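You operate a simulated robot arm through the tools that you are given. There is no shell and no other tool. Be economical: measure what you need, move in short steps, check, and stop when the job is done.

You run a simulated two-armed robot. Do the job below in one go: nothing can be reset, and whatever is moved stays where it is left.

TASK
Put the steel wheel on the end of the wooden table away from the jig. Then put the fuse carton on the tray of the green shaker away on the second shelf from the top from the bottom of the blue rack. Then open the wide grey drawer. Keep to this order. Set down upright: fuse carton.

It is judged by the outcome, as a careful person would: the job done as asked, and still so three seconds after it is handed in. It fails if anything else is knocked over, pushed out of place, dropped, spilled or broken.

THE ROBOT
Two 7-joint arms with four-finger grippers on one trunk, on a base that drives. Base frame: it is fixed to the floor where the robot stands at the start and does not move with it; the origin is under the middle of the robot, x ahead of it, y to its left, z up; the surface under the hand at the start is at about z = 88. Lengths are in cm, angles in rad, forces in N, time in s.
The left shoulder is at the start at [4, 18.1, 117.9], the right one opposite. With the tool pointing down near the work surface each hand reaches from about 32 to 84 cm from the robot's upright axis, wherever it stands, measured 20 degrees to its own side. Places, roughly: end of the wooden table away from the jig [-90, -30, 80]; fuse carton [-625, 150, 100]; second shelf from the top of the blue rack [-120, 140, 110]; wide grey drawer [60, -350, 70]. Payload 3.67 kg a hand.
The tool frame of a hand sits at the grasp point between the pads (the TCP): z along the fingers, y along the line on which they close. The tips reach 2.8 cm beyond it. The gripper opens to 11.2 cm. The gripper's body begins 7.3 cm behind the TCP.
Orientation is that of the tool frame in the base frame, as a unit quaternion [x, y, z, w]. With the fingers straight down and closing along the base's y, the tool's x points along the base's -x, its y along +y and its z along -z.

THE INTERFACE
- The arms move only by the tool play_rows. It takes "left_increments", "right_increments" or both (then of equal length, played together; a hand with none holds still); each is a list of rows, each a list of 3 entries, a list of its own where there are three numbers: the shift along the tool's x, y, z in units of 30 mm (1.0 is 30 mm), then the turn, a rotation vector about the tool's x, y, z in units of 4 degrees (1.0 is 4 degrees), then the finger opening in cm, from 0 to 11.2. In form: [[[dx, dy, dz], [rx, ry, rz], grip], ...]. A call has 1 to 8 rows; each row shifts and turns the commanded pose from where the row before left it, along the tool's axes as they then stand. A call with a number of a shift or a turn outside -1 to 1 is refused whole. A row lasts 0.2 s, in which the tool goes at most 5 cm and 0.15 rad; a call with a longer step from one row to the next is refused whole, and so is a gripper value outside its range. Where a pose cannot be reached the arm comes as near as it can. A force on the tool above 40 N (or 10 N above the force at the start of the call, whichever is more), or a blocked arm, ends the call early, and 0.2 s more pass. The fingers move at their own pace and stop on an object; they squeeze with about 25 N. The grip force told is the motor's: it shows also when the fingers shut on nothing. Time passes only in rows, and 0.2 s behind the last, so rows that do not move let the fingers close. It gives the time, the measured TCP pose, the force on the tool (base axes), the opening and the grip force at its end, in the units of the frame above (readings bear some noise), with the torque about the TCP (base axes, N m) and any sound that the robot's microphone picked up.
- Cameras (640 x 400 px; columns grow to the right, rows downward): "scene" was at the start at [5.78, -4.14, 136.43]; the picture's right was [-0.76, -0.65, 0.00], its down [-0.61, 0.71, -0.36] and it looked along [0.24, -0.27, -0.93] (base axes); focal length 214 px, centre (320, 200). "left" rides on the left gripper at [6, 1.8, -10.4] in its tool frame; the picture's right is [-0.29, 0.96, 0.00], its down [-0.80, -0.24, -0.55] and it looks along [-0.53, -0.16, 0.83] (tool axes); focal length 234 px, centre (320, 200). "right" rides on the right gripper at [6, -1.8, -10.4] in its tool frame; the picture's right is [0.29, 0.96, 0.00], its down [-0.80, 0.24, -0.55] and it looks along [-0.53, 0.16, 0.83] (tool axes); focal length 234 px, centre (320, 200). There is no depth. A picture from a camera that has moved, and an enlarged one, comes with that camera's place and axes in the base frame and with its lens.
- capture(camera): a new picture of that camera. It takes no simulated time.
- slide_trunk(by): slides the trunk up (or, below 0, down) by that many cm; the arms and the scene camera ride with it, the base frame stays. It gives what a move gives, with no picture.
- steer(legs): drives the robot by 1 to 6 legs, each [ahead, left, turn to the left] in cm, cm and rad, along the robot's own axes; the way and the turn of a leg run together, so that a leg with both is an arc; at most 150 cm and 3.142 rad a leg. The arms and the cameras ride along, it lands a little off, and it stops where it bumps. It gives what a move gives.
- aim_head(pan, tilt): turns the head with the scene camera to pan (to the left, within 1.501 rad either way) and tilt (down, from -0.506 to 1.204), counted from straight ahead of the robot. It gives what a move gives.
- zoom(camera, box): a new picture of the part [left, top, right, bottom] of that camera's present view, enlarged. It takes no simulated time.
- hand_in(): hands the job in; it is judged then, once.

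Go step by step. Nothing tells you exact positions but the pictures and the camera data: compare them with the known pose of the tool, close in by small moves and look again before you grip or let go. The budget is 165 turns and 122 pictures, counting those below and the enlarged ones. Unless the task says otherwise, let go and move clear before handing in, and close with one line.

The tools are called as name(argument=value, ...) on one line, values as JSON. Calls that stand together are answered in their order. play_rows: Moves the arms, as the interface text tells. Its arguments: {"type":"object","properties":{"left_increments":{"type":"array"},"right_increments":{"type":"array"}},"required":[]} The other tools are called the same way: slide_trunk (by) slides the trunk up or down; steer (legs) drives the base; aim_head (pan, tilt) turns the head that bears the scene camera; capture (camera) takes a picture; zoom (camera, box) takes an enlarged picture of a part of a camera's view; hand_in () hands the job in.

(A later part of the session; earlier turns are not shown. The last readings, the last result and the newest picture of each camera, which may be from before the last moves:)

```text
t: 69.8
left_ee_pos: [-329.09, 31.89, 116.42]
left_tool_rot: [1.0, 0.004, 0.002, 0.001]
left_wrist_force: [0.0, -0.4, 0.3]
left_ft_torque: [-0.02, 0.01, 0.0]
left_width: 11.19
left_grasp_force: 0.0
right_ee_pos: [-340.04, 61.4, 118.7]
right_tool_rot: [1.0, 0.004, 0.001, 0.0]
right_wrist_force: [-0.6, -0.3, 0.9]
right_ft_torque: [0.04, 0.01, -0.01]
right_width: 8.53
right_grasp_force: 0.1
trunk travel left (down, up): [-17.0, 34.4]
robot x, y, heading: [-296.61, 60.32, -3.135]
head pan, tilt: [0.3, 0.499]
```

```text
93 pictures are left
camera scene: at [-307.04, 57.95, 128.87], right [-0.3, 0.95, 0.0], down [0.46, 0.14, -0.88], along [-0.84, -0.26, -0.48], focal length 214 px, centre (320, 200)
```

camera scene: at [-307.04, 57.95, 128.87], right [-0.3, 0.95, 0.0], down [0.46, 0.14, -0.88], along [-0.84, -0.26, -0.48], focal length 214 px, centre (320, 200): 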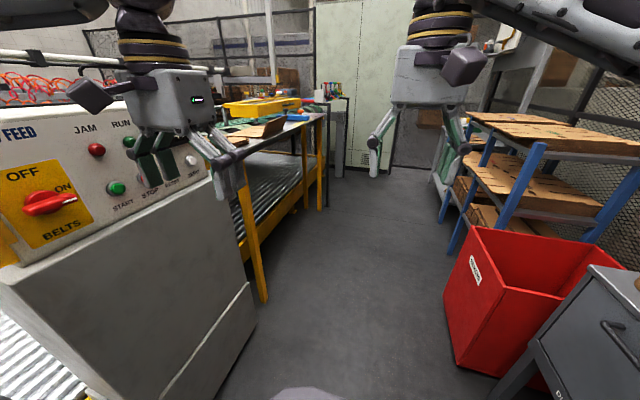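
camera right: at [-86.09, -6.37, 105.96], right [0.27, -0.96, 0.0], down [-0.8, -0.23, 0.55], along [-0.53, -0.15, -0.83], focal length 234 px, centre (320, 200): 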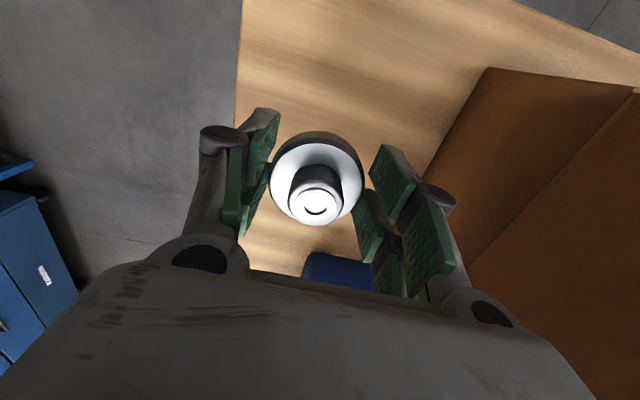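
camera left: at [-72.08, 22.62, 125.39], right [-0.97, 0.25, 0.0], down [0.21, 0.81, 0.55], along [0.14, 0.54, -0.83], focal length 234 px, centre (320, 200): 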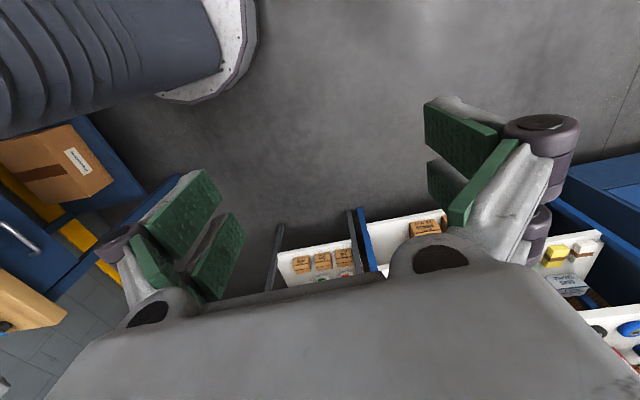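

The aisle is clear on this line. I drive on 140 cm and look for the green shaker.

steer(legs=[[140, 0, 0]])

aim_head(pan=-0.3, tilt=0.4)

capture(camera="scene")

```text
t: 77.1
left_ee_pos: [-470.81, 34.28, 116.41]
left_tool_rot: [1.0, -0.012, 0.001, 0.0]
left_wrist_force: [-0.1, -0.1, 0.0]
left_ft_torque: [-0.01, -0.04, 0.03]
left_width: 11.21
left_grasp_force: 0.1
right_ee_pos: [-480.88, 64.23, 118.77]
right_tool_rot: [1.0, -0.014, 0.0, -0.001]
right_wrist_force: [0.3, -0.1, -1.5]
right_ft_torque: [0.01, 0.02, 0.0]
right_width: 8.49
right_grasp_force: 0.0
trunk travel left (down, up): [-17.0, 34.4]
robot x, y, heading: [-437.16, 61.76, 3.118]
head pan, tilt: [0.3, 0.499]
```

```text
t: 78.1
left_ee_pos: [-470.81, 34.37, 116.41]
left_tool_rot: [1.0, -0.013, 0.0, 0.001]
left_wrist_force: [-0.3, -1.3, 1.3]
left_ft_torque: [0.0, 0.02, 0.02]
left_width: 11.19
left_grasp_force: 0.0
right_ee_pos: [-480.89, 64.07, 118.79]
right_tool_rot: [1.0, -0.014, 0.001, -0.001]
right_wrist_force: [-0.4, 0.1, -0.4]
right_ft_torque: [0.01, -0.01, 0.01]
right_width: 8.51
right_grasp_force: 0.1
trunk travel left (down, up): [-17.0, 34.4]
robot x, y, heading: [-437.59, 61.88, 3.118]
head pan, tilt: [-0.3, 0.4]
```

```text
92 pictures are left
camera scene: at [-448.13, 65.04, 129.78], right [0.32, 0.95, 0.0], down [0.37, -0.12, -0.92], along [-0.87, 0.29, -0.39], focal length 214 px, centre (320, 200)
```

scene: 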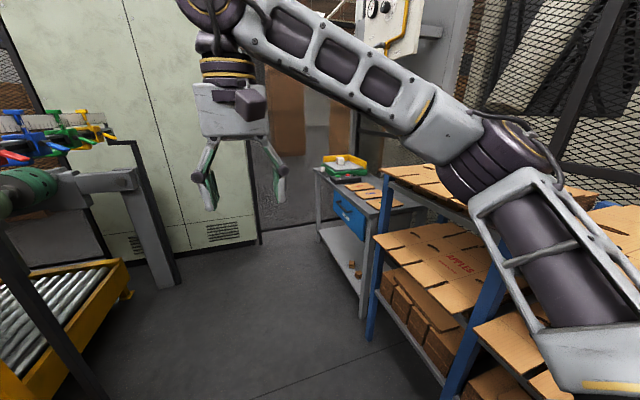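

The green shaker with a yellow tray stands on the grey table ahead right, near [-625, 148]. I drive beside it and turn right to face it.

steer(legs=[[145, 0, 0], [0, 0, -0.8]])

aim_head(pan=0, tilt=0.5)

capture(camera="scene")

```text
t: 87.6
left_ee_pos: [-622.32, 66.25, 116.34]
left_tool_rot: [0.925, -0.381, 0.0, 0.001]
left_wrist_force: [0.4, -0.1, 1.1]
left_ft_torque: [0.03, -0.02, 0.02]
left_width: 11.19
left_grasp_force: 0.1
right_ee_pos: [-608.99, 94.79, 118.64]
right_tool_rot: [0.924, -0.382, 0.002, 0.0]
right_wrist_force: [-0.1, 0.1, -0.6]
right_ft_torque: [0.03, 0.04, 0.01]
right_width: 8.51
right_grasp_force: 0.0
trunk travel left (down, up): [-17.0, 34.4]
robot x, y, heading: [-579.02, 62.99, 2.352]
head pan, tilt: [-0.3, 0.4]
```

```text
t: 88.4
left_ee_pos: [-622.24, 66.41, 116.31]
left_tool_rot: [0.925, -0.381, 0.001, 0.0]
left_wrist_force: [0.9, 0.9, -0.5]
left_ft_torque: [-0.03, 0.01, 0.01]
left_width: 11.2
left_grasp_force: 0.1
right_ee_pos: [-608.98, 94.72, 118.75]
right_tool_rot: [0.924, -0.383, 0.001, 0.0]
right_wrist_force: [-0.1, -0.9, 0.1]
right_ft_torque: [0.02, -0.01, -0.02]
right_width: 8.52
right_grasp_force: 0.1
trunk travel left (down, up): [-17.0, 34.4]
robot x, y, heading: [-578.86, 63.56, 2.357]
head pan, tilt: [0.0, 0.499]
```

```text
91 pictures are left
camera scene: at [-586.69, 71.24, 128.87], right [0.71, 0.71, 0.0], down [0.34, -0.34, -0.88], along [-0.62, 0.62, -0.48], focal length 214 px, centre (320, 200)
```

scene: 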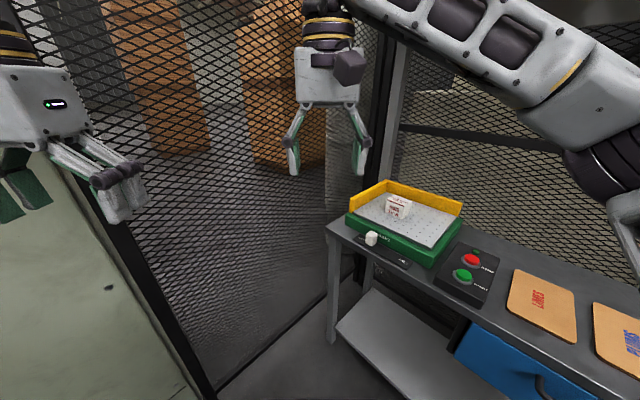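

A small carton sits on the shaker's tray near [-616, 144, 85]. I finish the turn and take position so the left hand can reach it.

steer(legs=[[0, 0, -0.786], [8, 12, 0]])

aim_head(pan=0.25, tilt=0.7)

capture(camera="scene")

capture(camera="left")

```text
t: 92.0
left_ee_pos: [-615.88, 103.09, 117.45]
left_tool_rot: [0.715, -0.699, -0.013, 0.013]
left_wrist_force: [0.2, 0.0, 0.4]
left_ft_torque: [0.03, 0.02, -0.03]
left_width: 11.2
left_grasp_force: 0.0
right_ee_pos: [-586.42, 114.25, 118.95]
right_tool_rot: [0.713, -0.701, -0.011, 0.01]
right_wrist_force: [-0.4, -0.3, -0.3]
right_ft_torque: [0.01, -0.05, 0.03]
right_width: 8.52
right_grasp_force: 0.1
trunk travel left (down, up): [-17.0, 34.4]
robot x, y, heading: [-590.06, 70.93, 1.59]
head pan, tilt: [0.0, 0.499]
```

```text
t: 92.8
left_ee_pos: [-616.29, 103.23, 117.23]
left_tool_rot: [0.714, -0.7, -0.016, 0.016]
left_wrist_force: [-0.6, -0.1, -0.5]
left_ft_torque: [0.02, -0.01, -0.02]
left_width: 11.22
left_grasp_force: 0.0
right_ee_pos: [-587.02, 114.42, 118.77]
right_tool_rot: [0.712, -0.702, -0.007, 0.008]
right_wrist_force: [-0.2, 0.5, -1.0]
right_ft_torque: [0.0, -0.02, 0.0]
right_width: 8.52
right_grasp_force: 0.1
trunk travel left (down, up): [-17.0, 34.4]
robot x, y, heading: [-589.82, 70.7, 1.591]
head pan, tilt: [0.25, 0.7]
```

```text
90 pictures are left
camera scene: at [-587.61, 81.36, 127.32], right [0.96, 0.26, -0.03], down [0.14, -0.62, -0.77], along [-0.22, 0.74, -0.64], focal length 214 px, centre (320, 200)
```

scene: 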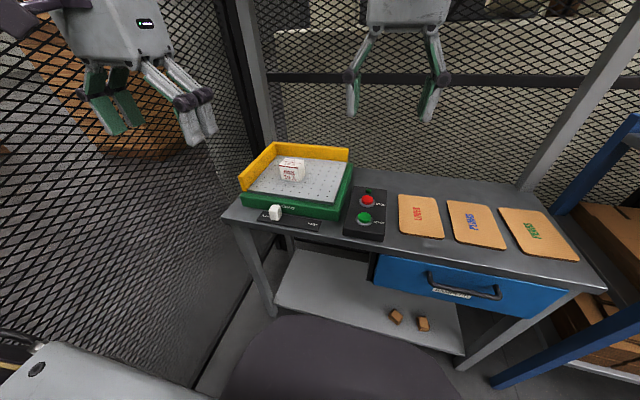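

```text
89 pictures are left
camera left: at [-617.51, 97.32, 127.67], right [-0.96, 0.27, 0.04], down [0.25, 0.8, 0.54], along [0.11, 0.53, -0.84], focal length 234 px, centre (320, 200)
```

left: 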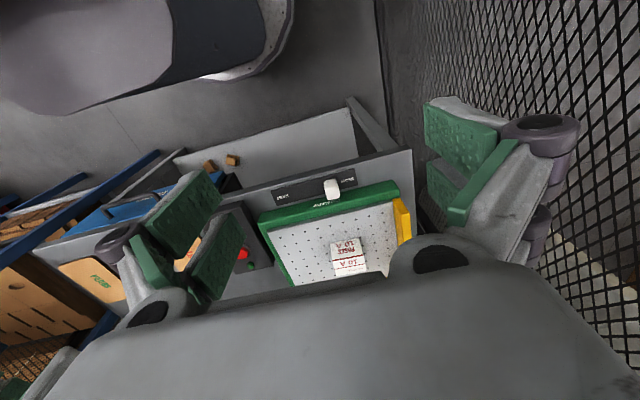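

The robot seems slightly tilted — the left elbow likely touches the mesh fence. I move right to relieve it and look at the left arm.

steer(legs=[[0, -14, 0]])

aim_head(pan=1.3, tilt=0.2)

capture(camera="scene")

```text
t: 94.1
left_ee_pos: [-605.64, 103.49, 116.3]
left_tool_rot: [0.714, -0.7, -0.001, 0.001]
left_wrist_force: [1.4, 0.3, 0.0]
left_ft_torque: [-0.01, 0.06, 0.0]
left_width: 11.19
left_grasp_force: 0.0
right_ee_pos: [-576.18, 114.72, 118.69]
right_tool_rot: [0.713, -0.701, 0.002, 0.0]
right_wrist_force: [-0.5, 0.2, -0.9]
right_ft_torque: [0.02, 0.07, 0.01]
right_width: 8.5
right_grasp_force: 0.0
trunk travel left (down, up): [-17.0, 34.4]
robot x, y, heading: [-575.99, 71.12, 1.59]
head pan, tilt: [0.25, 0.7]
```

```text
t: 95.4
left_ee_pos: [-605.83, 103.41, 116.08]
left_tool_rot: [0.715, -0.7, 0.0, 0.001]
left_wrist_force: [-0.6, -0.1, 0.0]
left_ft_torque: [0.02, -0.02, -0.03]
left_width: 11.22
left_grasp_force: 0.0
right_ee_pos: [-576.44, 114.76, 118.75]
right_tool_rot: [0.713, -0.701, 0.003, -0.002]
right_wrist_force: [-0.3, -0.7, 0.3]
right_ft_torque: [0.01, 0.04, 0.0]
right_width: 8.48
right_grasp_force: 0.1
trunk travel left (down, up): [-17.0, 34.4]
robot x, y, heading: [-576.61, 71.37, 1.588]
head pan, tilt: [1.3, 0.201]
```

```text
88 pictures are left
camera scene: at [-585.07, 75.69, 131.64], right [0.25, 0.97, 0.0], down [0.19, -0.05, -0.98], along [-0.95, 0.25, -0.2], focal length 214 px, centre (320, 200)
```

scene: 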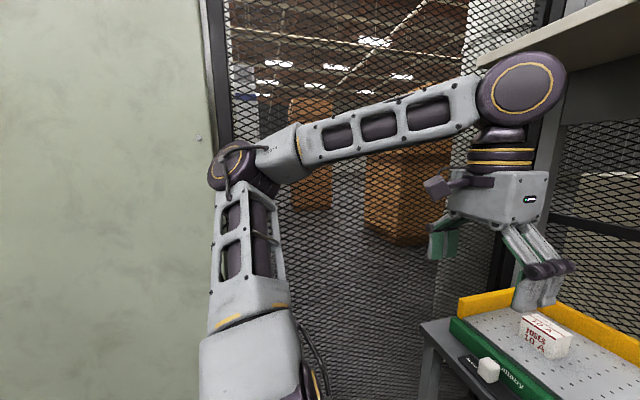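

Tilt gone. I look closely at the carton and tray before choosing the grasp.

aim_head(pan=0.5, tilt=0.6)

capture(camera="scene")

zoom(camera="scene", box=[240, 120, 400, 220])

capture(camera="left")

```text
t: 96.5
left_ee_pos: [-605.76, 103.52, 116.25]
left_tool_rot: [0.715, -0.699, -0.001, 0.0]
left_wrist_force: [0.8, 0.0, 1.2]
left_ft_torque: [0.0, 0.02, 0.01]
left_width: 11.22
left_grasp_force: 0.1
right_ee_pos: [-576.54, 114.8, 118.67]
right_tool_rot: [0.714, -0.701, 0.002, -0.002]
right_wrist_force: [0.7, -0.5, 0.0]
right_ft_torque: [0.03, -0.01, -0.03]
right_width: 8.5
right_grasp_force: 0.2
trunk travel left (down, up): [-17.0, 34.4]
robot x, y, heading: [-576.03, 71.57, 1.586]
head pan, tilt: [0.499, 0.6]
```

```text
87 pictures are left
camera scene: at [-580.41, 81.04, 127.97], right [0.87, 0.5, 0.0], down [0.28, -0.49, -0.83], along [-0.41, 0.72, -0.56], focal length 214 px, centre (320, 200)
```

scene: 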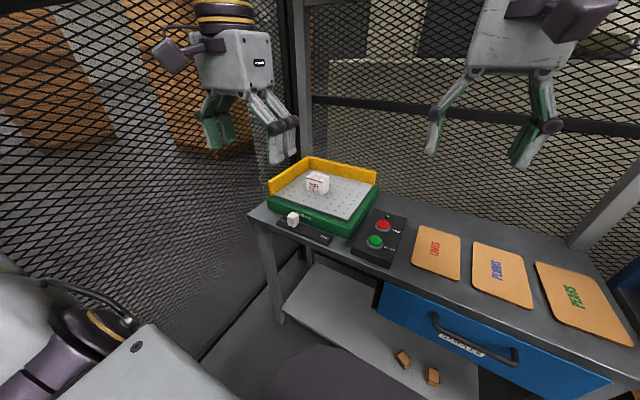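

```text
4.00 times, centred on (320, 170) of scene
camera zoom: at [-580.41, 81.04, 127.97], right [0.87, 0.5, 0.0], down [0.28, -0.49, -0.83], along [-0.41, 0.72, -0.56], focal length 858 px, centre (320, 320)
```

zoom: 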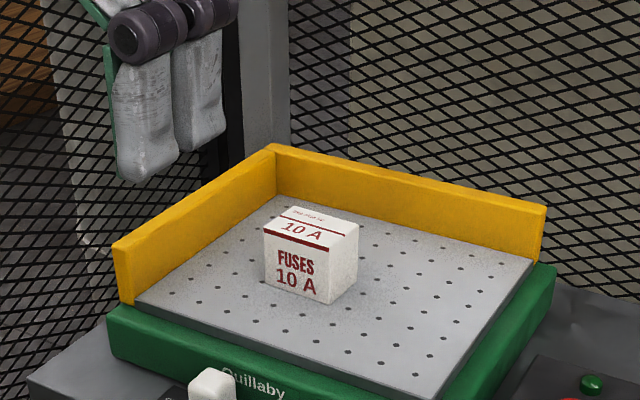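

```text
85 pictures are left
camera left: at [-607.4, 97.51, 126.58], right [-0.96, 0.27, 0.0], down [0.22, 0.8, 0.55], along [0.15, 0.53, -0.83], focal length 234 px, centre (320, 200)
```

left: 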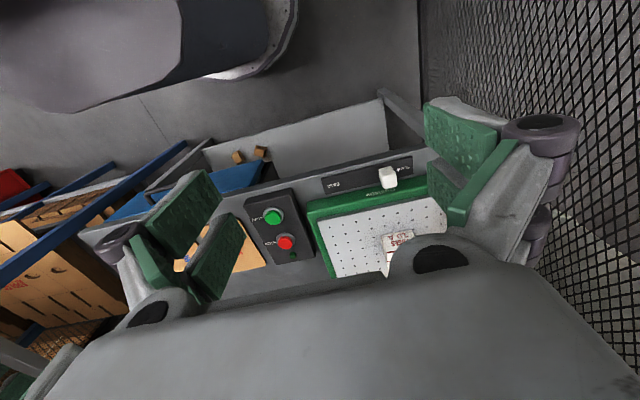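

Carton: about x −623…−615.5, y 144.7…151.2, z 81…87, squared with the table; tray rim is only at left and back. I will grasp it across x with the left hand pitched 45° forward. First a small drive ahead, then reach and pitch.

steer(legs=[[6, 0, 0]])

play_rows(left_increments=[[[-0.65, 0.5, 0], [0, -1, 0], 11.2], [[-0.65, 0.5, 0], [0, -1, 0], 11.2], [[-0.65, 0.5, 0], [0, -1, 0], 11.2], [[-0.65, 0.5, 0], [0, -1, 0], 11.2], [[-0.65, 0.5, 0], [0, -1, 0], 11.2], [[-0.65, 0.5, 0], [0, -1, 0], 11.2], [[-0.65, 0.5, 0], [0, -1, 0], 11.2], [[-0.65, 0.5, 0], [0, -1, 0], 11.2]])

capture(camera="scene")

```text
t: 97.5
left_ee_pos: [-605.97, 109.6, 116.11]
left_tool_rot: [0.715, -0.699, 0.0, 0.002]
left_wrist_force: [-0.2, 0.6, 0.0]
left_ft_torque: [-0.05, 0.02, -0.01]
left_width: 11.17
left_grasp_force: 0.0
right_ee_pos: [-576.61, 120.93, 118.72]
right_tool_rot: [0.713, -0.701, 0.004, 0.0]
right_wrist_force: [0.0, 1.2, -0.2]
right_ft_torque: [-0.05, -0.01, -0.03]
right_width: 8.5
right_grasp_force: 0.1
trunk travel left (down, up): [-17.0, 34.4]
robot x, y, heading: [-576.02, 77.21, 1.589]
head pan, tilt: [0.499, 0.6]
```

```text
t: 99.3
left_ee_pos: [-618.34, 123.84, 119.93]
left_tool_rot: [0.686, -0.673, -0.198, -0.193]
left_wrist_force: [0.7, -0.3, 0.0]
left_ft_torque: [0.01, -0.03, 0.02]
left_width: 11.2
left_grasp_force: 0.0
right_ee_pos: [-576.62, 120.68, 118.69]
right_tool_rot: [0.713, -0.701, 0.003, -0.001]
right_wrist_force: [0.1, -0.6, 0.1]
right_ft_torque: [-0.05, -0.04, -0.01]
right_width: 8.5
right_grasp_force: 0.1
trunk travel left (down, up): [-17.0, 34.4]
robot x, y, heading: [-576.38, 77.08, 1.593]
head pan, tilt: [0.499, 0.6]
```

```text
84 pictures are left
camera scene: at [-580.56, 86.99, 127.96], right [0.87, 0.49, 0.0], down [0.28, -0.49, -0.82], along [-0.41, 0.72, -0.57], focal length 214 px, centre (320, 200)
```

scene: 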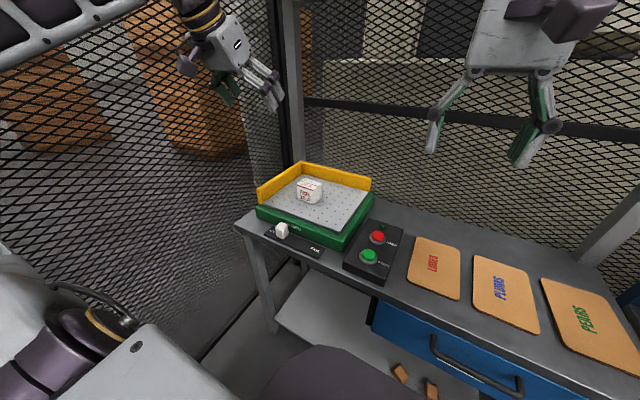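

I finish the pitch to 45° and come closer along the approach line.

play_rows(left_increments=[[[0.5, 0.09, 0.9], [0, -0.81, 0], 11.2], [[0.5, 0.09, 0.9], [0, -0.81, 0], 11.2], [[0.5, 0.09, 0.9], [0, -0.81, 0], 11.2], [[0.5, 0.09, 0.9], [0, -0.81, 0], 11.2], [[0, 0, 0], [0, 0, 0], 11.2]])

capture(camera="left")

zoom(camera="scene", box=[220, 120, 380, 220])

```text
t: 100.5
left_ee_pos: [-619.26, 125.91, 107.65]
left_tool_rot: [0.66, -0.647, -0.273, -0.267]
left_wrist_force: [-0.1, -0.7, -0.2]
left_ft_torque: [-0.02, -0.01, 0.0]
left_width: 11.19
left_grasp_force: 0.2
right_ee_pos: [-576.69, 120.66, 118.89]
right_tool_rot: [0.713, -0.701, 0.003, -0.002]
right_wrist_force: [-0.4, -0.6, -0.9]
right_ft_torque: [0.01, 0.02, -0.02]
right_width: 8.5
right_grasp_force: 0.0
trunk travel left (down, up): [-17.0, 34.4]
robot x, y, heading: [-576.34, 77.59, 1.59]
head pan, tilt: [0.499, 0.6]
```

```text
83 pictures are left
camera left: at [-620.89, 114.3, 110.71], right [-0.96, 0.18, 0.21], down [0.24, 0.18, 0.95], along [0.14, 0.97, -0.21], focal length 234 px, centre (320, 200)
```

left: 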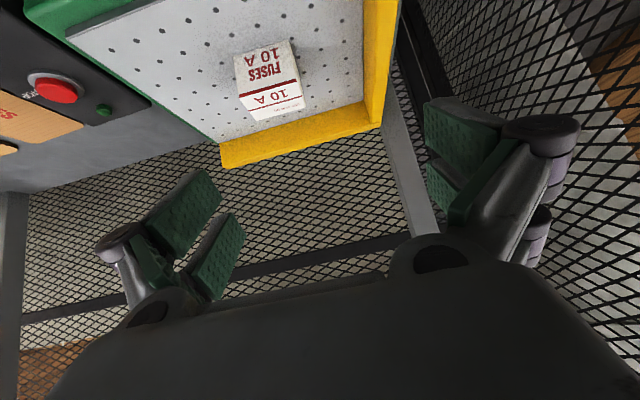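

```text
4.00 times, centred on (300, 170) of scene
camera zoom: at [-580.54, 87.01, 127.97], right [0.87, 0.5, 0.0], down [0.28, -0.49, -0.82], along [-0.41, 0.72, -0.57], focal length 858 px, centre (400, 320)
```

zoom: 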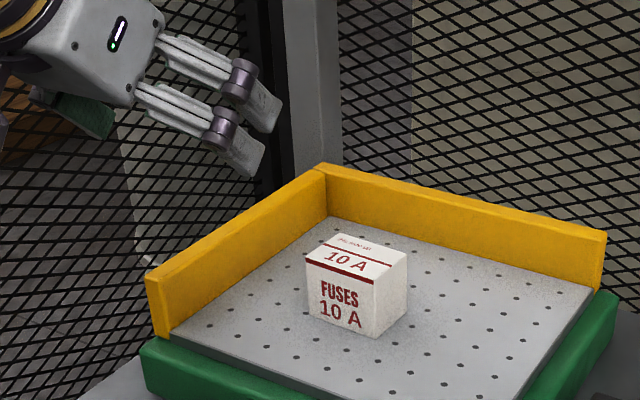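

Triangulating with the wrist camera puts the carton nearer and higher: centre about [−614.8, 139.5, 88.8], bottom z 86. I move to a pre-grasp 10 cm back along the approach.

play_rows(left_increments=[[[0.22, -0.316, 0.836], [0, 0, 0], 11.2], [[0.22, -0.316, 0.836], [0, 0, 0], 11.2], [[0.22, -0.316, 0.836], [0, 0, 0], 11.2], [[0.22, -0.316, 0.836], [0, 0, 0], 11.2], [[0.22, -0.316, 0.836], [0, 0, 0], 11.2], [[0, 0, 0], [0, 0, 0], 11.2]])

capture(camera="left")

zoom(camera="scene", box=[220, 120, 380, 220])

```text
t: 101.9
left_ee_pos: [-614.9, 132.42, 96.48]
left_tool_rot: [0.66, -0.647, -0.273, -0.267]
left_wrist_force: [-0.2, -0.1, 0.0]
left_ft_torque: [-0.04, 0.02, -0.02]
left_width: 11.19
left_grasp_force: 0.0
right_ee_pos: [-576.62, 120.69, 118.72]
right_tool_rot: [0.713, -0.701, 0.002, 0.0]
right_wrist_force: [0.0, 0.5, 0.6]
right_ft_torque: [0.0, -0.02, 0.03]
right_width: 8.5
right_grasp_force: 0.1
trunk travel left (down, up): [-17.0, 34.4]
robot x, y, heading: [-576.22, 77.71, 1.591]
head pan, tilt: [0.499, 0.6]
```

```text
81 pictures are left
camera left: at [-616.39, 120.84, 99.54], right [-0.96, 0.18, 0.21], down [0.24, 0.18, 0.95], along [0.14, 0.97, -0.22], focal length 234 px, centre (320, 200)
```

left: 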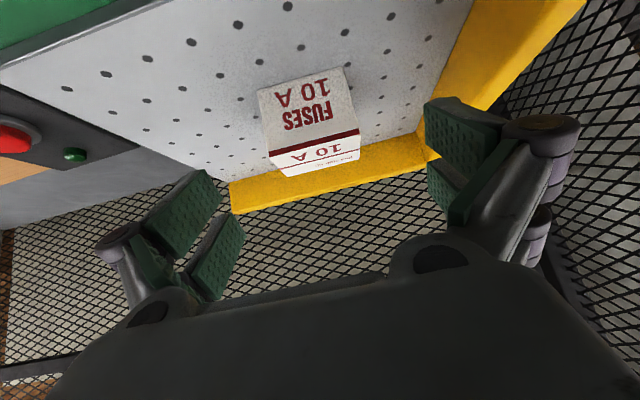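

```text
4.00 times, centred on (300, 170) of scene
camera zoom: at [-580.52, 86.95, 127.97], right [0.87, 0.49, 0.0], down [0.28, -0.49, -0.83], along [-0.41, 0.72, -0.56], focal length 858 px, centre (400, 320)
```

zoom: 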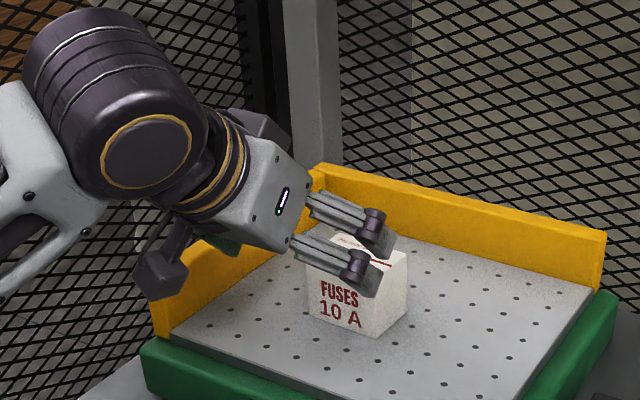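

Wrist view confirms alignment. I advance 10 cm to straddle the carton and check.

play_rows(left_increments=[[[0, -0.02, 0.9], [0, 0, 0], 11.2], [[0, -0.02, 0.9], [0, 0, 0], 11.2], [[0, -0.02, 0.9], [0, 0, 0], 11.2], [[0, -0.02, 0.65], [0, 0, 0], 11.2], [[0, 0, 0], [0, 0, 0], 11.2]])

capture(camera="left")

zoom(camera="scene", box=[220, 120, 380, 220])

```text
t: 103.1
left_ee_pos: [-614.72, 139.55, 89.12]
left_tool_rot: [0.66, -0.647, -0.273, -0.267]
left_wrist_force: [0.4, -0.1, 0.3]
left_ft_torque: [0.03, -0.01, -0.01]
left_width: 11.21
left_grasp_force: 0.0
right_ee_pos: [-576.65, 120.66, 118.75]
right_tool_rot: [0.714, -0.701, 0.003, -0.001]
right_wrist_force: [-0.5, 0.5, -1.3]
right_ft_torque: [0.02, -0.02, -0.01]
right_width: 8.51
right_grasp_force: 0.0
trunk travel left (down, up): [-17.0, 34.4]
robot x, y, heading: [-576.11, 77.44, 1.589]
head pan, tilt: [0.499, 0.6]
```

```text
79 pictures are left
camera left: at [-616.3, 127.97, 92.26], right [-0.96, 0.18, 0.21], down [0.24, 0.18, 0.95], along [0.14, 0.97, -0.22], focal length 234 px, centre (320, 200)
```

left: 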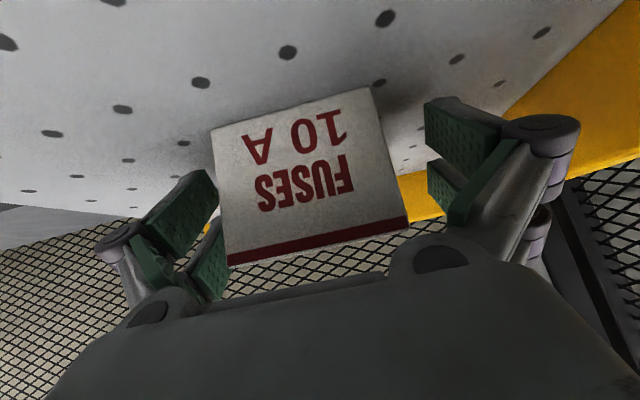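

```text
4.00 times, centred on (300, 170) of scene
camera zoom: at [-580.52, 86.96, 127.97], right [0.87, 0.49, 0.0], down [0.28, -0.49, -0.83], along [-0.41, 0.72, -0.56], focal length 858 px, centre (400, 320)
```

zoom: 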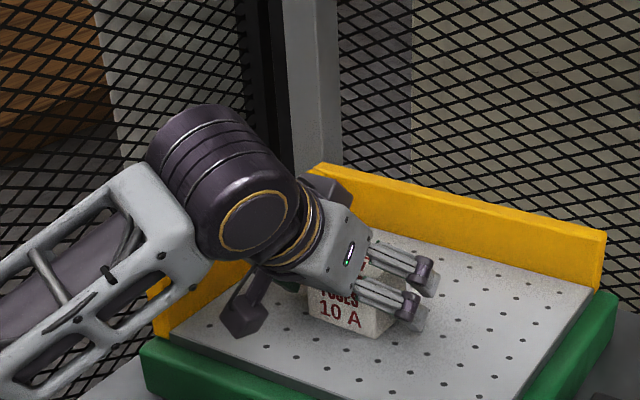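

The carton is centred between the pads. I close the fingers.

play_rows(left_increments=[[[0, 0, 0], [0, 0, 0], 8], [[0, 0, 0], [0, 0, 0], 5.5], [[0, 0, 0], [0, 0, 0], 5.5], [[0, 0, 0], [0, 0, 0], 5.5]])

play_rows(left_increments=[[[-0.3, 0, -0.3], [0, 0, 0], 5.5], [[-0.6, 0, -0.6], [0, 0, 0], 5.5], [[-0.7, 0, -0.7], [0, 0, 0], 5.5], [[-0.7, 0, -0.7], [0, 0, 0], 5.5], [[-0.7, 0, -0.7], [0, 0, 0], 5.5], [[0, 0, 0], [0, 0, 0], 5.5]])

capture(camera="left")

```text
t: 104.1
left_ee_pos: [-614.6, 139.56, 89.57]
left_tool_rot: [0.659, -0.645, -0.276, -0.269]
left_wrist_force: [4.6, 2.9, 26.8]
left_ft_torque: [0.15, -1.27, 0.08]
left_width: 6.97
left_grasp_force: 25.4
right_ee_pos: [-576.34, 120.47, 118.74]
right_tool_rot: [0.713, -0.701, 0.001, -0.002]
right_wrist_force: [0.1, 0.4, -0.4]
right_ft_torque: [0.04, -0.03, 0.03]
right_width: 8.5
right_grasp_force: 0.0
trunk travel left (down, up): [-17.0, 34.4]
robot x, y, heading: [-576.37, 77.03, 1.588]
head pan, tilt: [0.499, 0.6]
```

```text
t: 105.5
left_ee_pos: [-614.62, 139.38, 102.04]
left_tool_rot: [0.66, -0.647, -0.272, -0.266]
left_wrist_force: [0.1, 1.0, -0.8]
left_ft_torque: [0.03, -0.04, -0.04]
left_width: 6.99
left_grasp_force: 25.3
right_ee_pos: [-576.59, 120.65, 118.76]
right_tool_rot: [0.713, -0.701, 0.003, -0.002]
right_wrist_force: [-0.1, 0.0, -0.1]
right_ft_torque: [0.02, 0.01, -0.01]
right_width: 8.5
right_grasp_force: 0.2
trunk travel left (down, up): [-17.0, 34.4]
robot x, y, heading: [-576.28, 77.48, 1.588]
head pan, tilt: [0.499, 0.6]
```

```text
77 pictures are left
camera left: at [-616.24, 127.86, 105.1], right [-0.96, 0.18, 0.2], down [0.24, 0.18, 0.95], along [0.14, 0.97, -0.22], focal length 234 px, centre (320, 200)
```

left: 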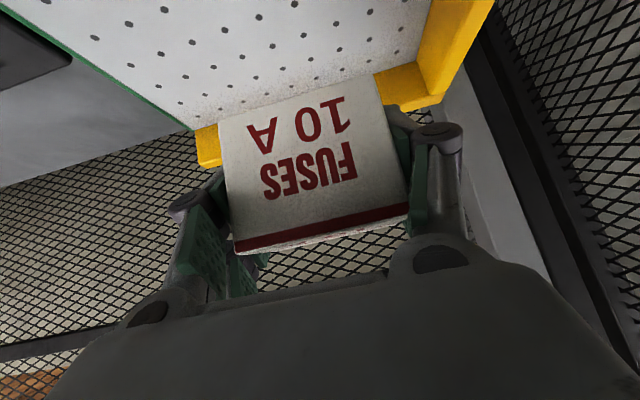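

Carton lifted cleanly. I raise the trunk, back the robot off, and draw the hand in for the drive.

slide_trunk(by=13)

steer(legs=[[-20, 0, 0]])

play_rows(left_increments=[[[0.32, -0.66, -0.32], [0, 0, 0], 5.5], [[0.32, -0.66, -0.32], [0, 0, 0], 5.5], [[0.32, -0.66, -0.32], [0, 0, 0], 5.5], [[0.32, -0.66, -0.32], [0, 0, 0], 5.5], [[0.32, -0.66, -0.32], [0, 0, 0], 5.5], [[0.32, -0.66, -0.32], [0, 0, 0], 5.5], [[0.32, -0.66, -0.32], [0, 0, 0], 5.5], [[0.32, -0.66, -0.32], [0, 0, 0], 5.5]])

capture(camera="scene")

```text
t: 107.1
left_ee_pos: [-614.64, 139.4, 114.83]
left_tool_rot: [0.66, -0.647, -0.273, -0.266]
left_wrist_force: [0.0, 0.6, -1.4]
left_ft_torque: [-0.02, -0.01, 0.01]
left_width: 7.0
left_grasp_force: 25.1
right_ee_pos: [-576.63, 120.59, 131.68]
right_tool_rot: [0.713, -0.701, 0.003, -0.002]
right_wrist_force: [-0.3, -0.5, 0.1]
right_ft_torque: [0.0, 0.01, -0.03]
right_width: 8.49
right_grasp_force: 0.1
trunk travel left (down, up): [-30.0, 21.4]
robot x, y, heading: [-576.17, 76.77, 1.589]
head pan, tilt: [0.499, 0.6]
```

```text
t: 108.7
left_ee_pos: [-614.43, 119.4, 114.88]
left_tool_rot: [0.66, -0.647, -0.273, -0.267]
left_wrist_force: [-0.7, -0.6, -1.5]
left_ft_torque: [0.05, 0.01, -0.01]
left_width: 6.97
left_grasp_force: 24.4
right_ee_pos: [-576.2, 100.53, 131.68]
right_tool_rot: [0.713, -0.701, 0.002, -0.001]
right_wrist_force: [0.3, 0.0, 0.9]
right_ft_torque: [0.02, 0.0, -0.04]
right_width: 8.51
right_grasp_force: 0.0
trunk travel left (down, up): [-30.0, 21.4]
robot x, y, heading: [-575.84, 57.26, 1.59]
head pan, tilt: [0.499, 0.6]
```

```text
t: 110.5
left_ee_pos: [-598.09, 108.32, 114.97]
left_tool_rot: [0.661, -0.647, -0.274, -0.266]
left_wrist_force: [1.1, -0.4, -1.4]
left_ft_torque: [0.02, -0.02, 0.06]
left_width: 6.94
left_grasp_force: 25.3
right_ee_pos: [-576.22, 100.55, 131.72]
right_tool_rot: [0.713, -0.701, 0.002, -0.001]
right_wrist_force: [0.6, -1.0, -0.3]
right_ft_torque: [0.01, 0.0, 0.02]
right_width: 8.52
right_grasp_force: 0.0
trunk travel left (down, up): [-30.0, 21.4]
robot x, y, heading: [-576.17, 57.16, 1.59]
head pan, tilt: [0.499, 0.6]
```

```text
76 pictures are left
camera scene: at [-580.06, 66.83, 140.89], right [0.87, 0.49, 0.0], down [0.28, -0.49, -0.83], along [-0.41, 0.72, -0.56], focal length 214 px, centre (320, 200)
```

scene: 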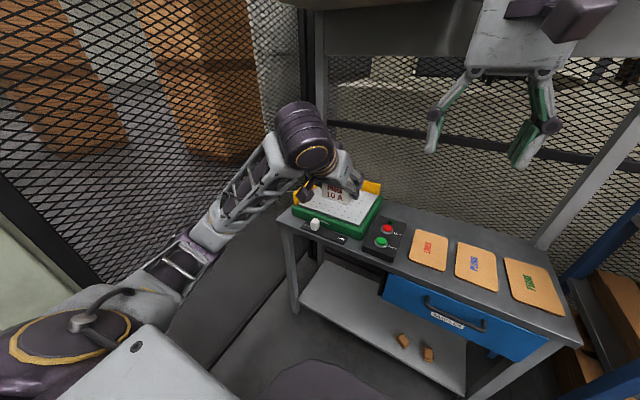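

I turn right to face back along the aisle.

steer(legs=[[0, 0, -0.8], [0, 0, -0.79]])

aim_head(pan=0, tilt=0.4)

capture(camera="scene")

```text
t: 115.5
left_ee_pos: [-524.09, 78.25, 114.92]
left_tool_rot: [0.001, 0.924, 0.0, 0.382]
left_wrist_force: [0.2, -0.7, -0.2]
left_ft_torque: [0.02, -0.03, -0.01]
left_width: 6.97
left_grasp_force: 24.8
right_ee_pos: [-532.36, 56.58, 131.61]
right_tool_rot: [0.001, 1.0, -0.003, -0.001]
right_wrist_force: [0.3, -0.5, 0.1]
right_ft_torque: [-0.05, 0.0, 0.0]
right_width: 8.52
right_grasp_force: 0.0
trunk travel left (down, up): [-30.0, 21.4]
robot x, y, heading: [-575.66, 57.2, -0.006]
head pan, tilt: [0.499, 0.6]
```

```text
t: 116.4
left_ee_pos: [-524.02, 78.33, 114.98]
left_tool_rot: [0.0, 0.924, 0.002, 0.382]
left_wrist_force: [-0.2, -0.1, -0.8]
left_ft_torque: [0.0, 0.02, 0.01]
left_width: 6.94
left_grasp_force: 24.7
right_ee_pos: [-532.23, 56.46, 131.65]
right_tool_rot: [0.003, 1.0, -0.002, -0.001]
right_wrist_force: [0.0, -0.2, 0.1]
right_ft_torque: [-0.02, -0.03, -0.01]
right_width: 8.47
right_grasp_force: 0.1
trunk travel left (down, up): [-30.0, 21.4]
robot x, y, heading: [-575.45, 57.06, -0.004]
head pan, tilt: [0.0, 0.4]
```

```text
75 pictures are left
camera scene: at [-564.41, 57.12, 142.71], right [0.0, -1.0, 0.0], down [-0.39, 0.0, -0.92], along [0.92, 0.0, -0.39], focal length 214 px, centre (320, 200)
```

scene: 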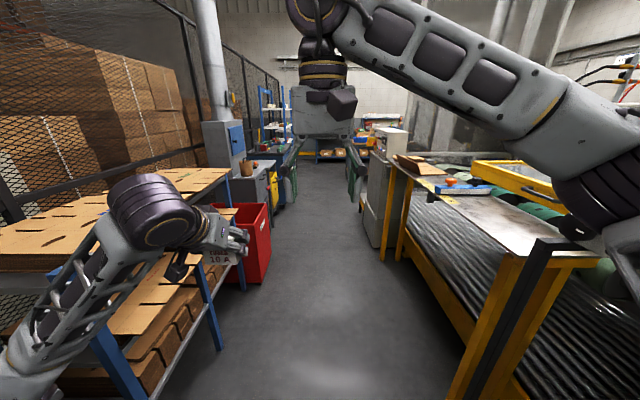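

The way back is clear. I drive along the aisle in stages.

steer(legs=[[120, 0, 0.004]])

capture(camera="scene")

```text
t: 122.7
left_ee_pos: [-404.48, 78.11, 114.95]
left_tool_rot: [0.0, 0.924, 0.001, 0.383]
left_wrist_force: [0.4, 0.7, -1.1]
left_ft_torque: [-0.03, 0.0, -0.03]
left_width: 6.95
left_grasp_force: 25.6
right_ee_pos: [-412.72, 56.26, 131.61]
right_tool_rot: [0.001, 1.0, -0.003, -0.001]
right_wrist_force: [0.0, 0.0, -0.3]
right_ft_torque: [-0.01, 0.01, 0.02]
right_width: 8.51
right_grasp_force: 0.1
trunk travel left (down, up): [-30.0, 21.4]
robot x, y, heading: [-456.21, 56.49, 0.001]
head pan, tilt: [0.0, 0.4]
```

```text
74 pictures are left
camera scene: at [-444.71, 56.83, 142.71], right [0.0, -1.0, 0.0], down [-0.39, 0.0, -0.92], along [0.92, 0.0, -0.39], focal length 214 px, centre (320, 200)
```

scene: 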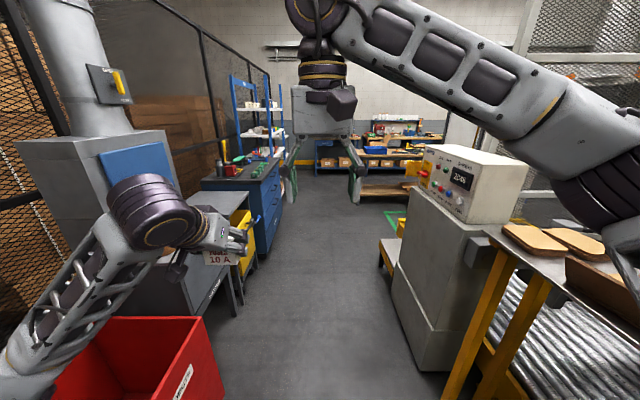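

steer(legs=[[110, 0, 0], [90, 0, 0]])

capture(camera="scene")

```text
t: 133.1
left_ee_pos: [-202.67, 85.85, 114.84]
left_tool_rot: [-0.018, 0.924, 0.008, 0.382]
left_wrist_force: [0.7, 0.3, -0.4]
left_ft_torque: [0.01, 0.01, -0.01]
left_width: 6.97
left_grasp_force: 25.2
right_ee_pos: [-210.17, 63.7, 131.66]
right_tool_rot: [-0.018, 1.0, -0.002, 0.0]
right_wrist_force: [0.4, -0.6, 0.4]
right_ft_torque: [0.04, -0.02, 0.0]
right_width: 8.48
right_grasp_force: 0.1
trunk travel left (down, up): [-30.0, 21.4]
robot x, y, heading: [-253.28, 62.58, 0.038]
head pan, tilt: [0.0, 0.4]
```

```text
73 pictures are left
camera scene: at [-242.18, 63.07, 142.71], right [0.04, -1.0, 0.0], down [-0.39, -0.01, -0.92], along [0.92, 0.03, -0.39], focal length 214 px, centre (320, 200)
```

scene: 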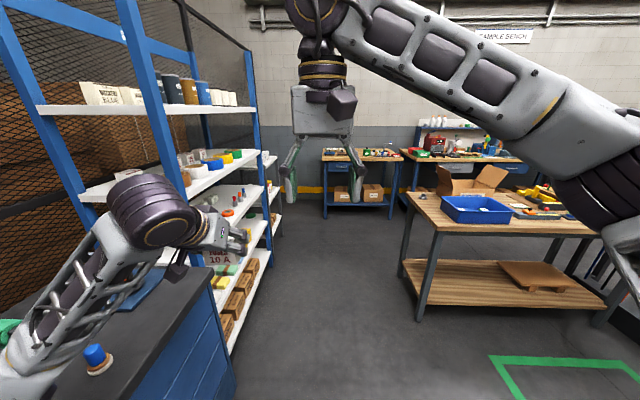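

The rack is ahead on the left. I move away from the cart, raise the trunk and turn left to face the rack side, then sidestep.

steer(legs=[[0, -22, -0.04]])

slide_trunk(by=10)

steer(legs=[[40, 0, 0], [0, 0, 1.57]])

aim_head(pan=-0.5, tilt=0.3)

capture(camera="scene")

```text
t: 134.8
left_ee_pos: [-201.49, 61.21, 114.87]
left_tool_rot: [0.001, 0.924, 0.001, 0.382]
left_wrist_force: [0.1, 0.6, -0.5]
left_ft_torque: [-0.01, 0.03, -0.02]
left_width: 6.99
left_grasp_force: 25.1
right_ee_pos: [-209.85, 39.42, 131.76]
right_tool_rot: [0.003, 1.0, -0.003, -0.001]
right_wrist_force: [0.2, -0.6, -0.1]
right_ft_torque: [0.02, 0.02, 0.0]
right_width: 8.48
right_grasp_force: 0.1
trunk travel left (down, up): [-30.0, 21.4]
robot x, y, heading: [-252.71, 40.18, -0.004]
head pan, tilt: [0.0, 0.4]
```

```text
t: 136.2
left_ee_pos: [-201.4, 61.22, 124.95]
left_tool_rot: [0.002, 0.925, 0.0, 0.38]
left_wrist_force: [-0.5, -0.6, -0.4]
left_ft_torque: [-0.01, 0.0, -0.02]
left_width: 6.97
left_grasp_force: 25.3
right_ee_pos: [-209.72, 39.37, 141.51]
right_tool_rot: [0.003, 1.0, -0.002, -0.001]
right_wrist_force: [-0.3, 0.4, -0.5]
right_ft_torque: [-0.02, 0.0, 0.0]
right_width: 8.5
right_grasp_force: 0.1
trunk travel left (down, up): [-40.0, 11.4]
robot x, y, heading: [-253.17, 39.68, -0.003]
head pan, tilt: [0.0, 0.4]
```

```text
t: 143.0
left_ee_pos: [-234.14, 91.42, 125.02]
left_tool_rot: [0.658, -0.649, -0.272, -0.268]
left_wrist_force: [1.0, -0.2, -1.1]
left_ft_torque: [0.02, 0.01, 0.01]
left_width: 6.97
left_grasp_force: 25.4
right_ee_pos: [-212.3, 83.45, 141.65]
right_tool_rot: [0.711, -0.703, 0.003, -0.002]
right_wrist_force: [0.2, -0.1, 0.6]
right_ft_torque: [0.0, 0.03, -0.01]
right_width: 8.47
right_grasp_force: 0.0
trunk travel left (down, up): [-40.0, 11.4]
robot x, y, heading: [-212.06, 39.83, 1.582]
head pan, tilt: [0.0, 0.4]
```

```text
t: 143.9
left_ee_pos: [-234.3, 91.52, 124.96]
left_tool_rot: [0.657, -0.65, -0.272, -0.268]
left_wrist_force: [-0.8, -0.9, -0.7]
left_ft_torque: [0.04, 0.01, 0.02]
left_width: 6.97
left_grasp_force: 24.9
right_ee_pos: [-212.32, 83.43, 141.7]
right_tool_rot: [0.71, -0.705, 0.003, -0.001]
right_wrist_force: [0.2, -0.1, -0.6]
right_ft_torque: [0.01, 0.01, 0.01]
right_width: 8.49
right_grasp_force: 0.0
trunk travel left (down, up): [-40.0, 11.4]
robot x, y, heading: [-212.59, 40.18, 1.577]
head pan, tilt: [-0.499, 0.3]
```

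```text
72 pictures are left
camera scene: at [-207.85, 50.32, 153.62], right [0.88, -0.47, 0.0], down [-0.14, -0.26, -0.96], along [0.45, 0.84, -0.3], focal length 214 px, centre (320, 200)
```

scene: 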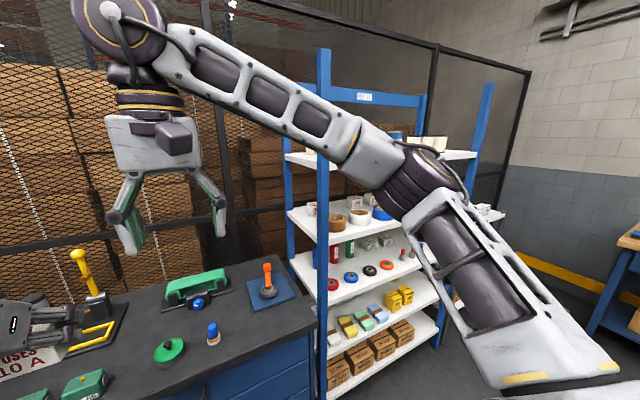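

Now I sidestep along the rack to its middle and look at the second shelf.

steer(legs=[[0, -85, 0]])

aim_head(pan=0.1, tilt=0.3)

capture(camera="scene")

```text
t: 148.7
left_ee_pos: [-146.8, 91.99, 125.02]
left_tool_rot: [-0.653, 0.653, 0.271, 0.269]
left_wrist_force: [-0.2, 0.7, -1.1]
left_ft_torque: [0.0, -0.01, 0.03]
left_width: 6.95
left_grasp_force: 25.1
right_ee_pos: [-125.13, 83.86, 141.67]
right_tool_rot: [-0.705, 0.709, -0.002, 0.001]
right_wrist_force: [0.2, -0.1, 0.3]
right_ft_torque: [0.01, 0.02, 0.0]
right_width: 8.5
right_grasp_force: 0.0
trunk travel left (down, up): [-40.0, 11.4]
robot x, y, heading: [-125.67, 40.55, 1.566]
head pan, tilt: [-0.499, 0.3]
```

```text
t: 149.7
left_ee_pos: [-146.89, 92.07, 124.93]
left_tool_rot: [-0.653, 0.654, 0.27, 0.27]
left_wrist_force: [0.3, 0.4, -1.5]
left_ft_torque: [0.02, 0.03, 0.0]
left_width: 6.98
left_grasp_force: 25.4
right_ee_pos: [-125.07, 83.75, 141.57]
right_tool_rot: [-0.705, 0.709, -0.003, 0.002]
right_wrist_force: [0.0, 0.4, 0.2]
right_ft_torque: [-0.06, 0.0, 0.02]
right_width: 8.5
right_grasp_force: 0.0
trunk travel left (down, up): [-40.0, 11.4]
robot x, y, heading: [-125.41, 40.54, 1.569]
head pan, tilt: [0.099, 0.3]
```

```text
71 pictures are left
camera scene: at [-126.42, 51.66, 153.62], right [1.0, 0.09, 0.0], down [0.03, -0.29, -0.96], along [-0.09, 0.95, -0.3], focal length 214 px, centre (320, 200)
```

scene: 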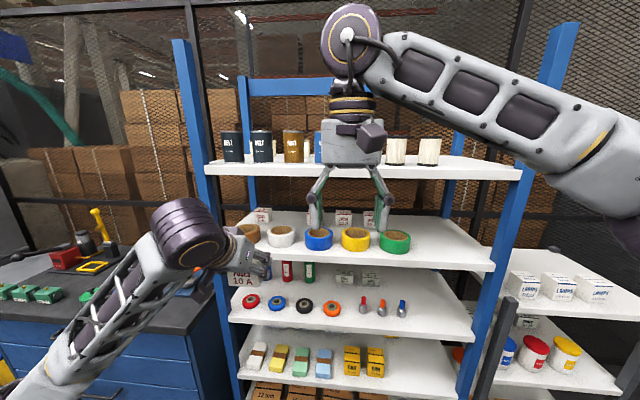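

The second shelf (tapes) has a top near z 109, front edge y≈120, with free space right of the green tape around x≈−85. I sidestep so the left hand lines up with it.

steer(legs=[[0, -60, 0]])

aim_head(pan=0.25, tilt=0.45)

capture(camera="scene")

capture(camera="left")

```text
t: 153.1
left_ee_pos: [-86.84, 91.74, 124.9]
left_tool_rot: [-0.652, 0.655, 0.27, 0.27]
left_wrist_force: [-0.1, -0.3, -1.2]
left_ft_torque: [0.01, -0.03, 0.03]
left_width: 6.98
left_grasp_force: 25.1
right_ee_pos: [-65.01, 83.48, 141.63]
right_tool_rot: [-0.705, 0.709, -0.003, 0.002]
right_wrist_force: [0.2, 0.9, 0.4]
right_ft_torque: [-0.02, 0.01, -0.01]
right_width: 8.5
right_grasp_force: 0.0
trunk travel left (down, up): [-40.0, 11.4]
robot x, y, heading: [-65.47, 40.07, 1.562]
head pan, tilt: [0.099, 0.3]
```

```text
t: 153.8
left_ee_pos: [-86.81, 91.77, 124.91]
left_tool_rot: [-0.652, 0.655, 0.27, 0.27]
left_wrist_force: [0.0, -0.1, -1.0]
left_ft_torque: [-0.02, 0.0, 0.0]
left_width: 6.97
left_grasp_force: 24.6
right_ee_pos: [-65.09, 83.38, 141.73]
right_tool_rot: [-0.704, 0.71, -0.002, 0.001]
right_wrist_force: [-0.6, -0.3, 0.2]
right_ft_torque: [0.01, 0.02, 0.0]
right_width: 8.49
right_grasp_force: 0.0
trunk travel left (down, up): [-40.0, 11.4]
robot x, y, heading: [-65.82, 39.69, 1.565]
head pan, tilt: [0.25, 0.45]
```

```text
70 pictures are left
camera scene: at [-67.71, 50.99, 152.23], right [0.97, 0.24, 0.0], down [0.1, -0.42, -0.9], along [-0.22, 0.87, -0.43], focal length 214 px, centre (320, 200)
```

scene: 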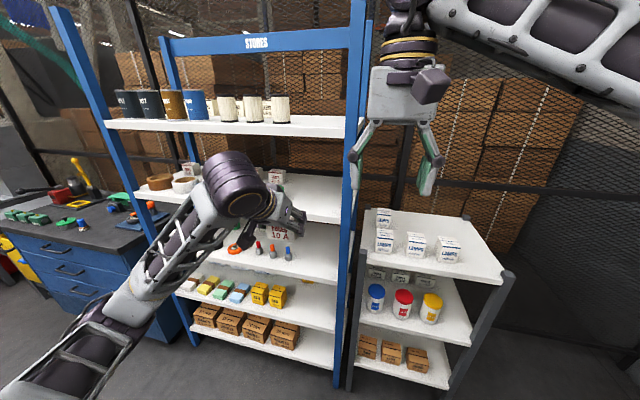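

```text
69 pictures are left
camera left: at [-88.5, 80.22, 128.08], right [-0.96, 0.21, 0.21], down [0.24, 0.17, 0.95], along [0.16, 0.96, -0.22], focal length 234 px, centre (320, 200)
```

left: 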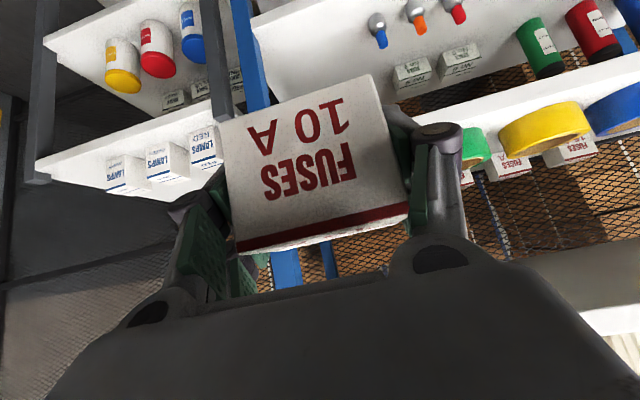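

Refined: shelf top z≈112.7, front edge y≈115, right post x≈−76; free span x −100…−77. I lower the trunk a bit, drive forward and check again.

slide_trunk(by=-4)

steer(legs=[[13, 1, 0]])

capture(camera="scene")

capture(camera="left")

```text
t: 154.7
left_ee_pos: [-86.9, 91.66, 120.89]
left_tool_rot: [-0.653, 0.654, 0.271, 0.271]
left_wrist_force: [0.5, -0.4, -0.7]
left_ft_torque: [-0.02, -0.01, -0.02]
left_width: 6.96
left_grasp_force: 24.9
right_ee_pos: [-64.93, 83.42, 137.56]
right_tool_rot: [-0.705, 0.709, -0.002, 0.002]
right_wrist_force: [0.5, -0.2, 0.7]
right_ft_torque: [0.0, -0.01, 0.01]
right_width: 8.53
right_grasp_force: 0.2
trunk travel left (down, up): [-36.0, 15.4]
robot x, y, heading: [-65.92, 40.09, 1.563]
head pan, tilt: [0.25, 0.45]
```

```text
t: 156.0
left_ee_pos: [-87.6, 105.1, 121.03]
left_tool_rot: [-0.651, 0.656, 0.27, 0.27]
left_wrist_force: [0.2, -0.5, -0.7]
left_ft_torque: [0.02, 0.03, 0.0]
left_width: 6.96
left_grasp_force: 24.9
right_ee_pos: [-65.8, 96.61, 137.69]
right_tool_rot: [-0.704, 0.71, -0.001, 0.002]
right_wrist_force: [-0.1, -0.5, -0.5]
right_ft_torque: [0.04, 0.01, 0.01]
right_width: 8.51
right_grasp_force: 0.1
trunk travel left (down, up): [-36.0, 15.4]
robot x, y, heading: [-66.68, 53.38, 1.56]
head pan, tilt: [0.25, 0.45]
```

```text
68 pictures are left
camera scene: at [-68.65, 64.14, 148.22], right [0.97, 0.24, 0.0], down [0.1, -0.42, -0.9], along [-0.22, 0.87, -0.43], focal length 214 px, centre (320, 200)
```

scene: 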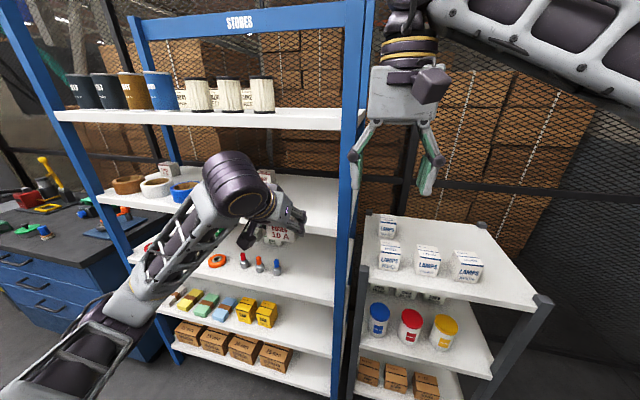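

```text
67 pictures are left
camera left: at [-89.37, 93.44, 124.1], right [-0.96, 0.21, 0.21], down [0.24, 0.17, 0.95], along [0.16, 0.96, -0.21], focal length 234 px, centre (320, 200)
```

left: 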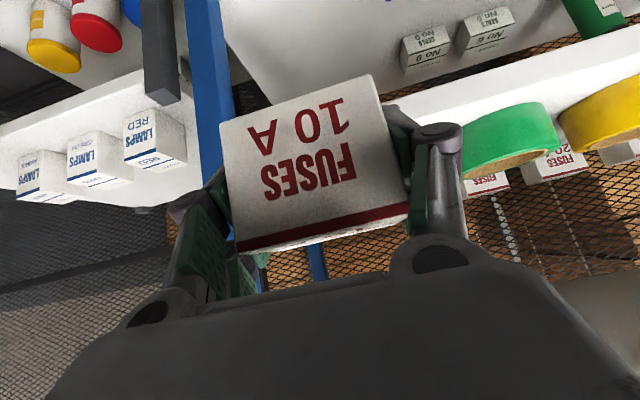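

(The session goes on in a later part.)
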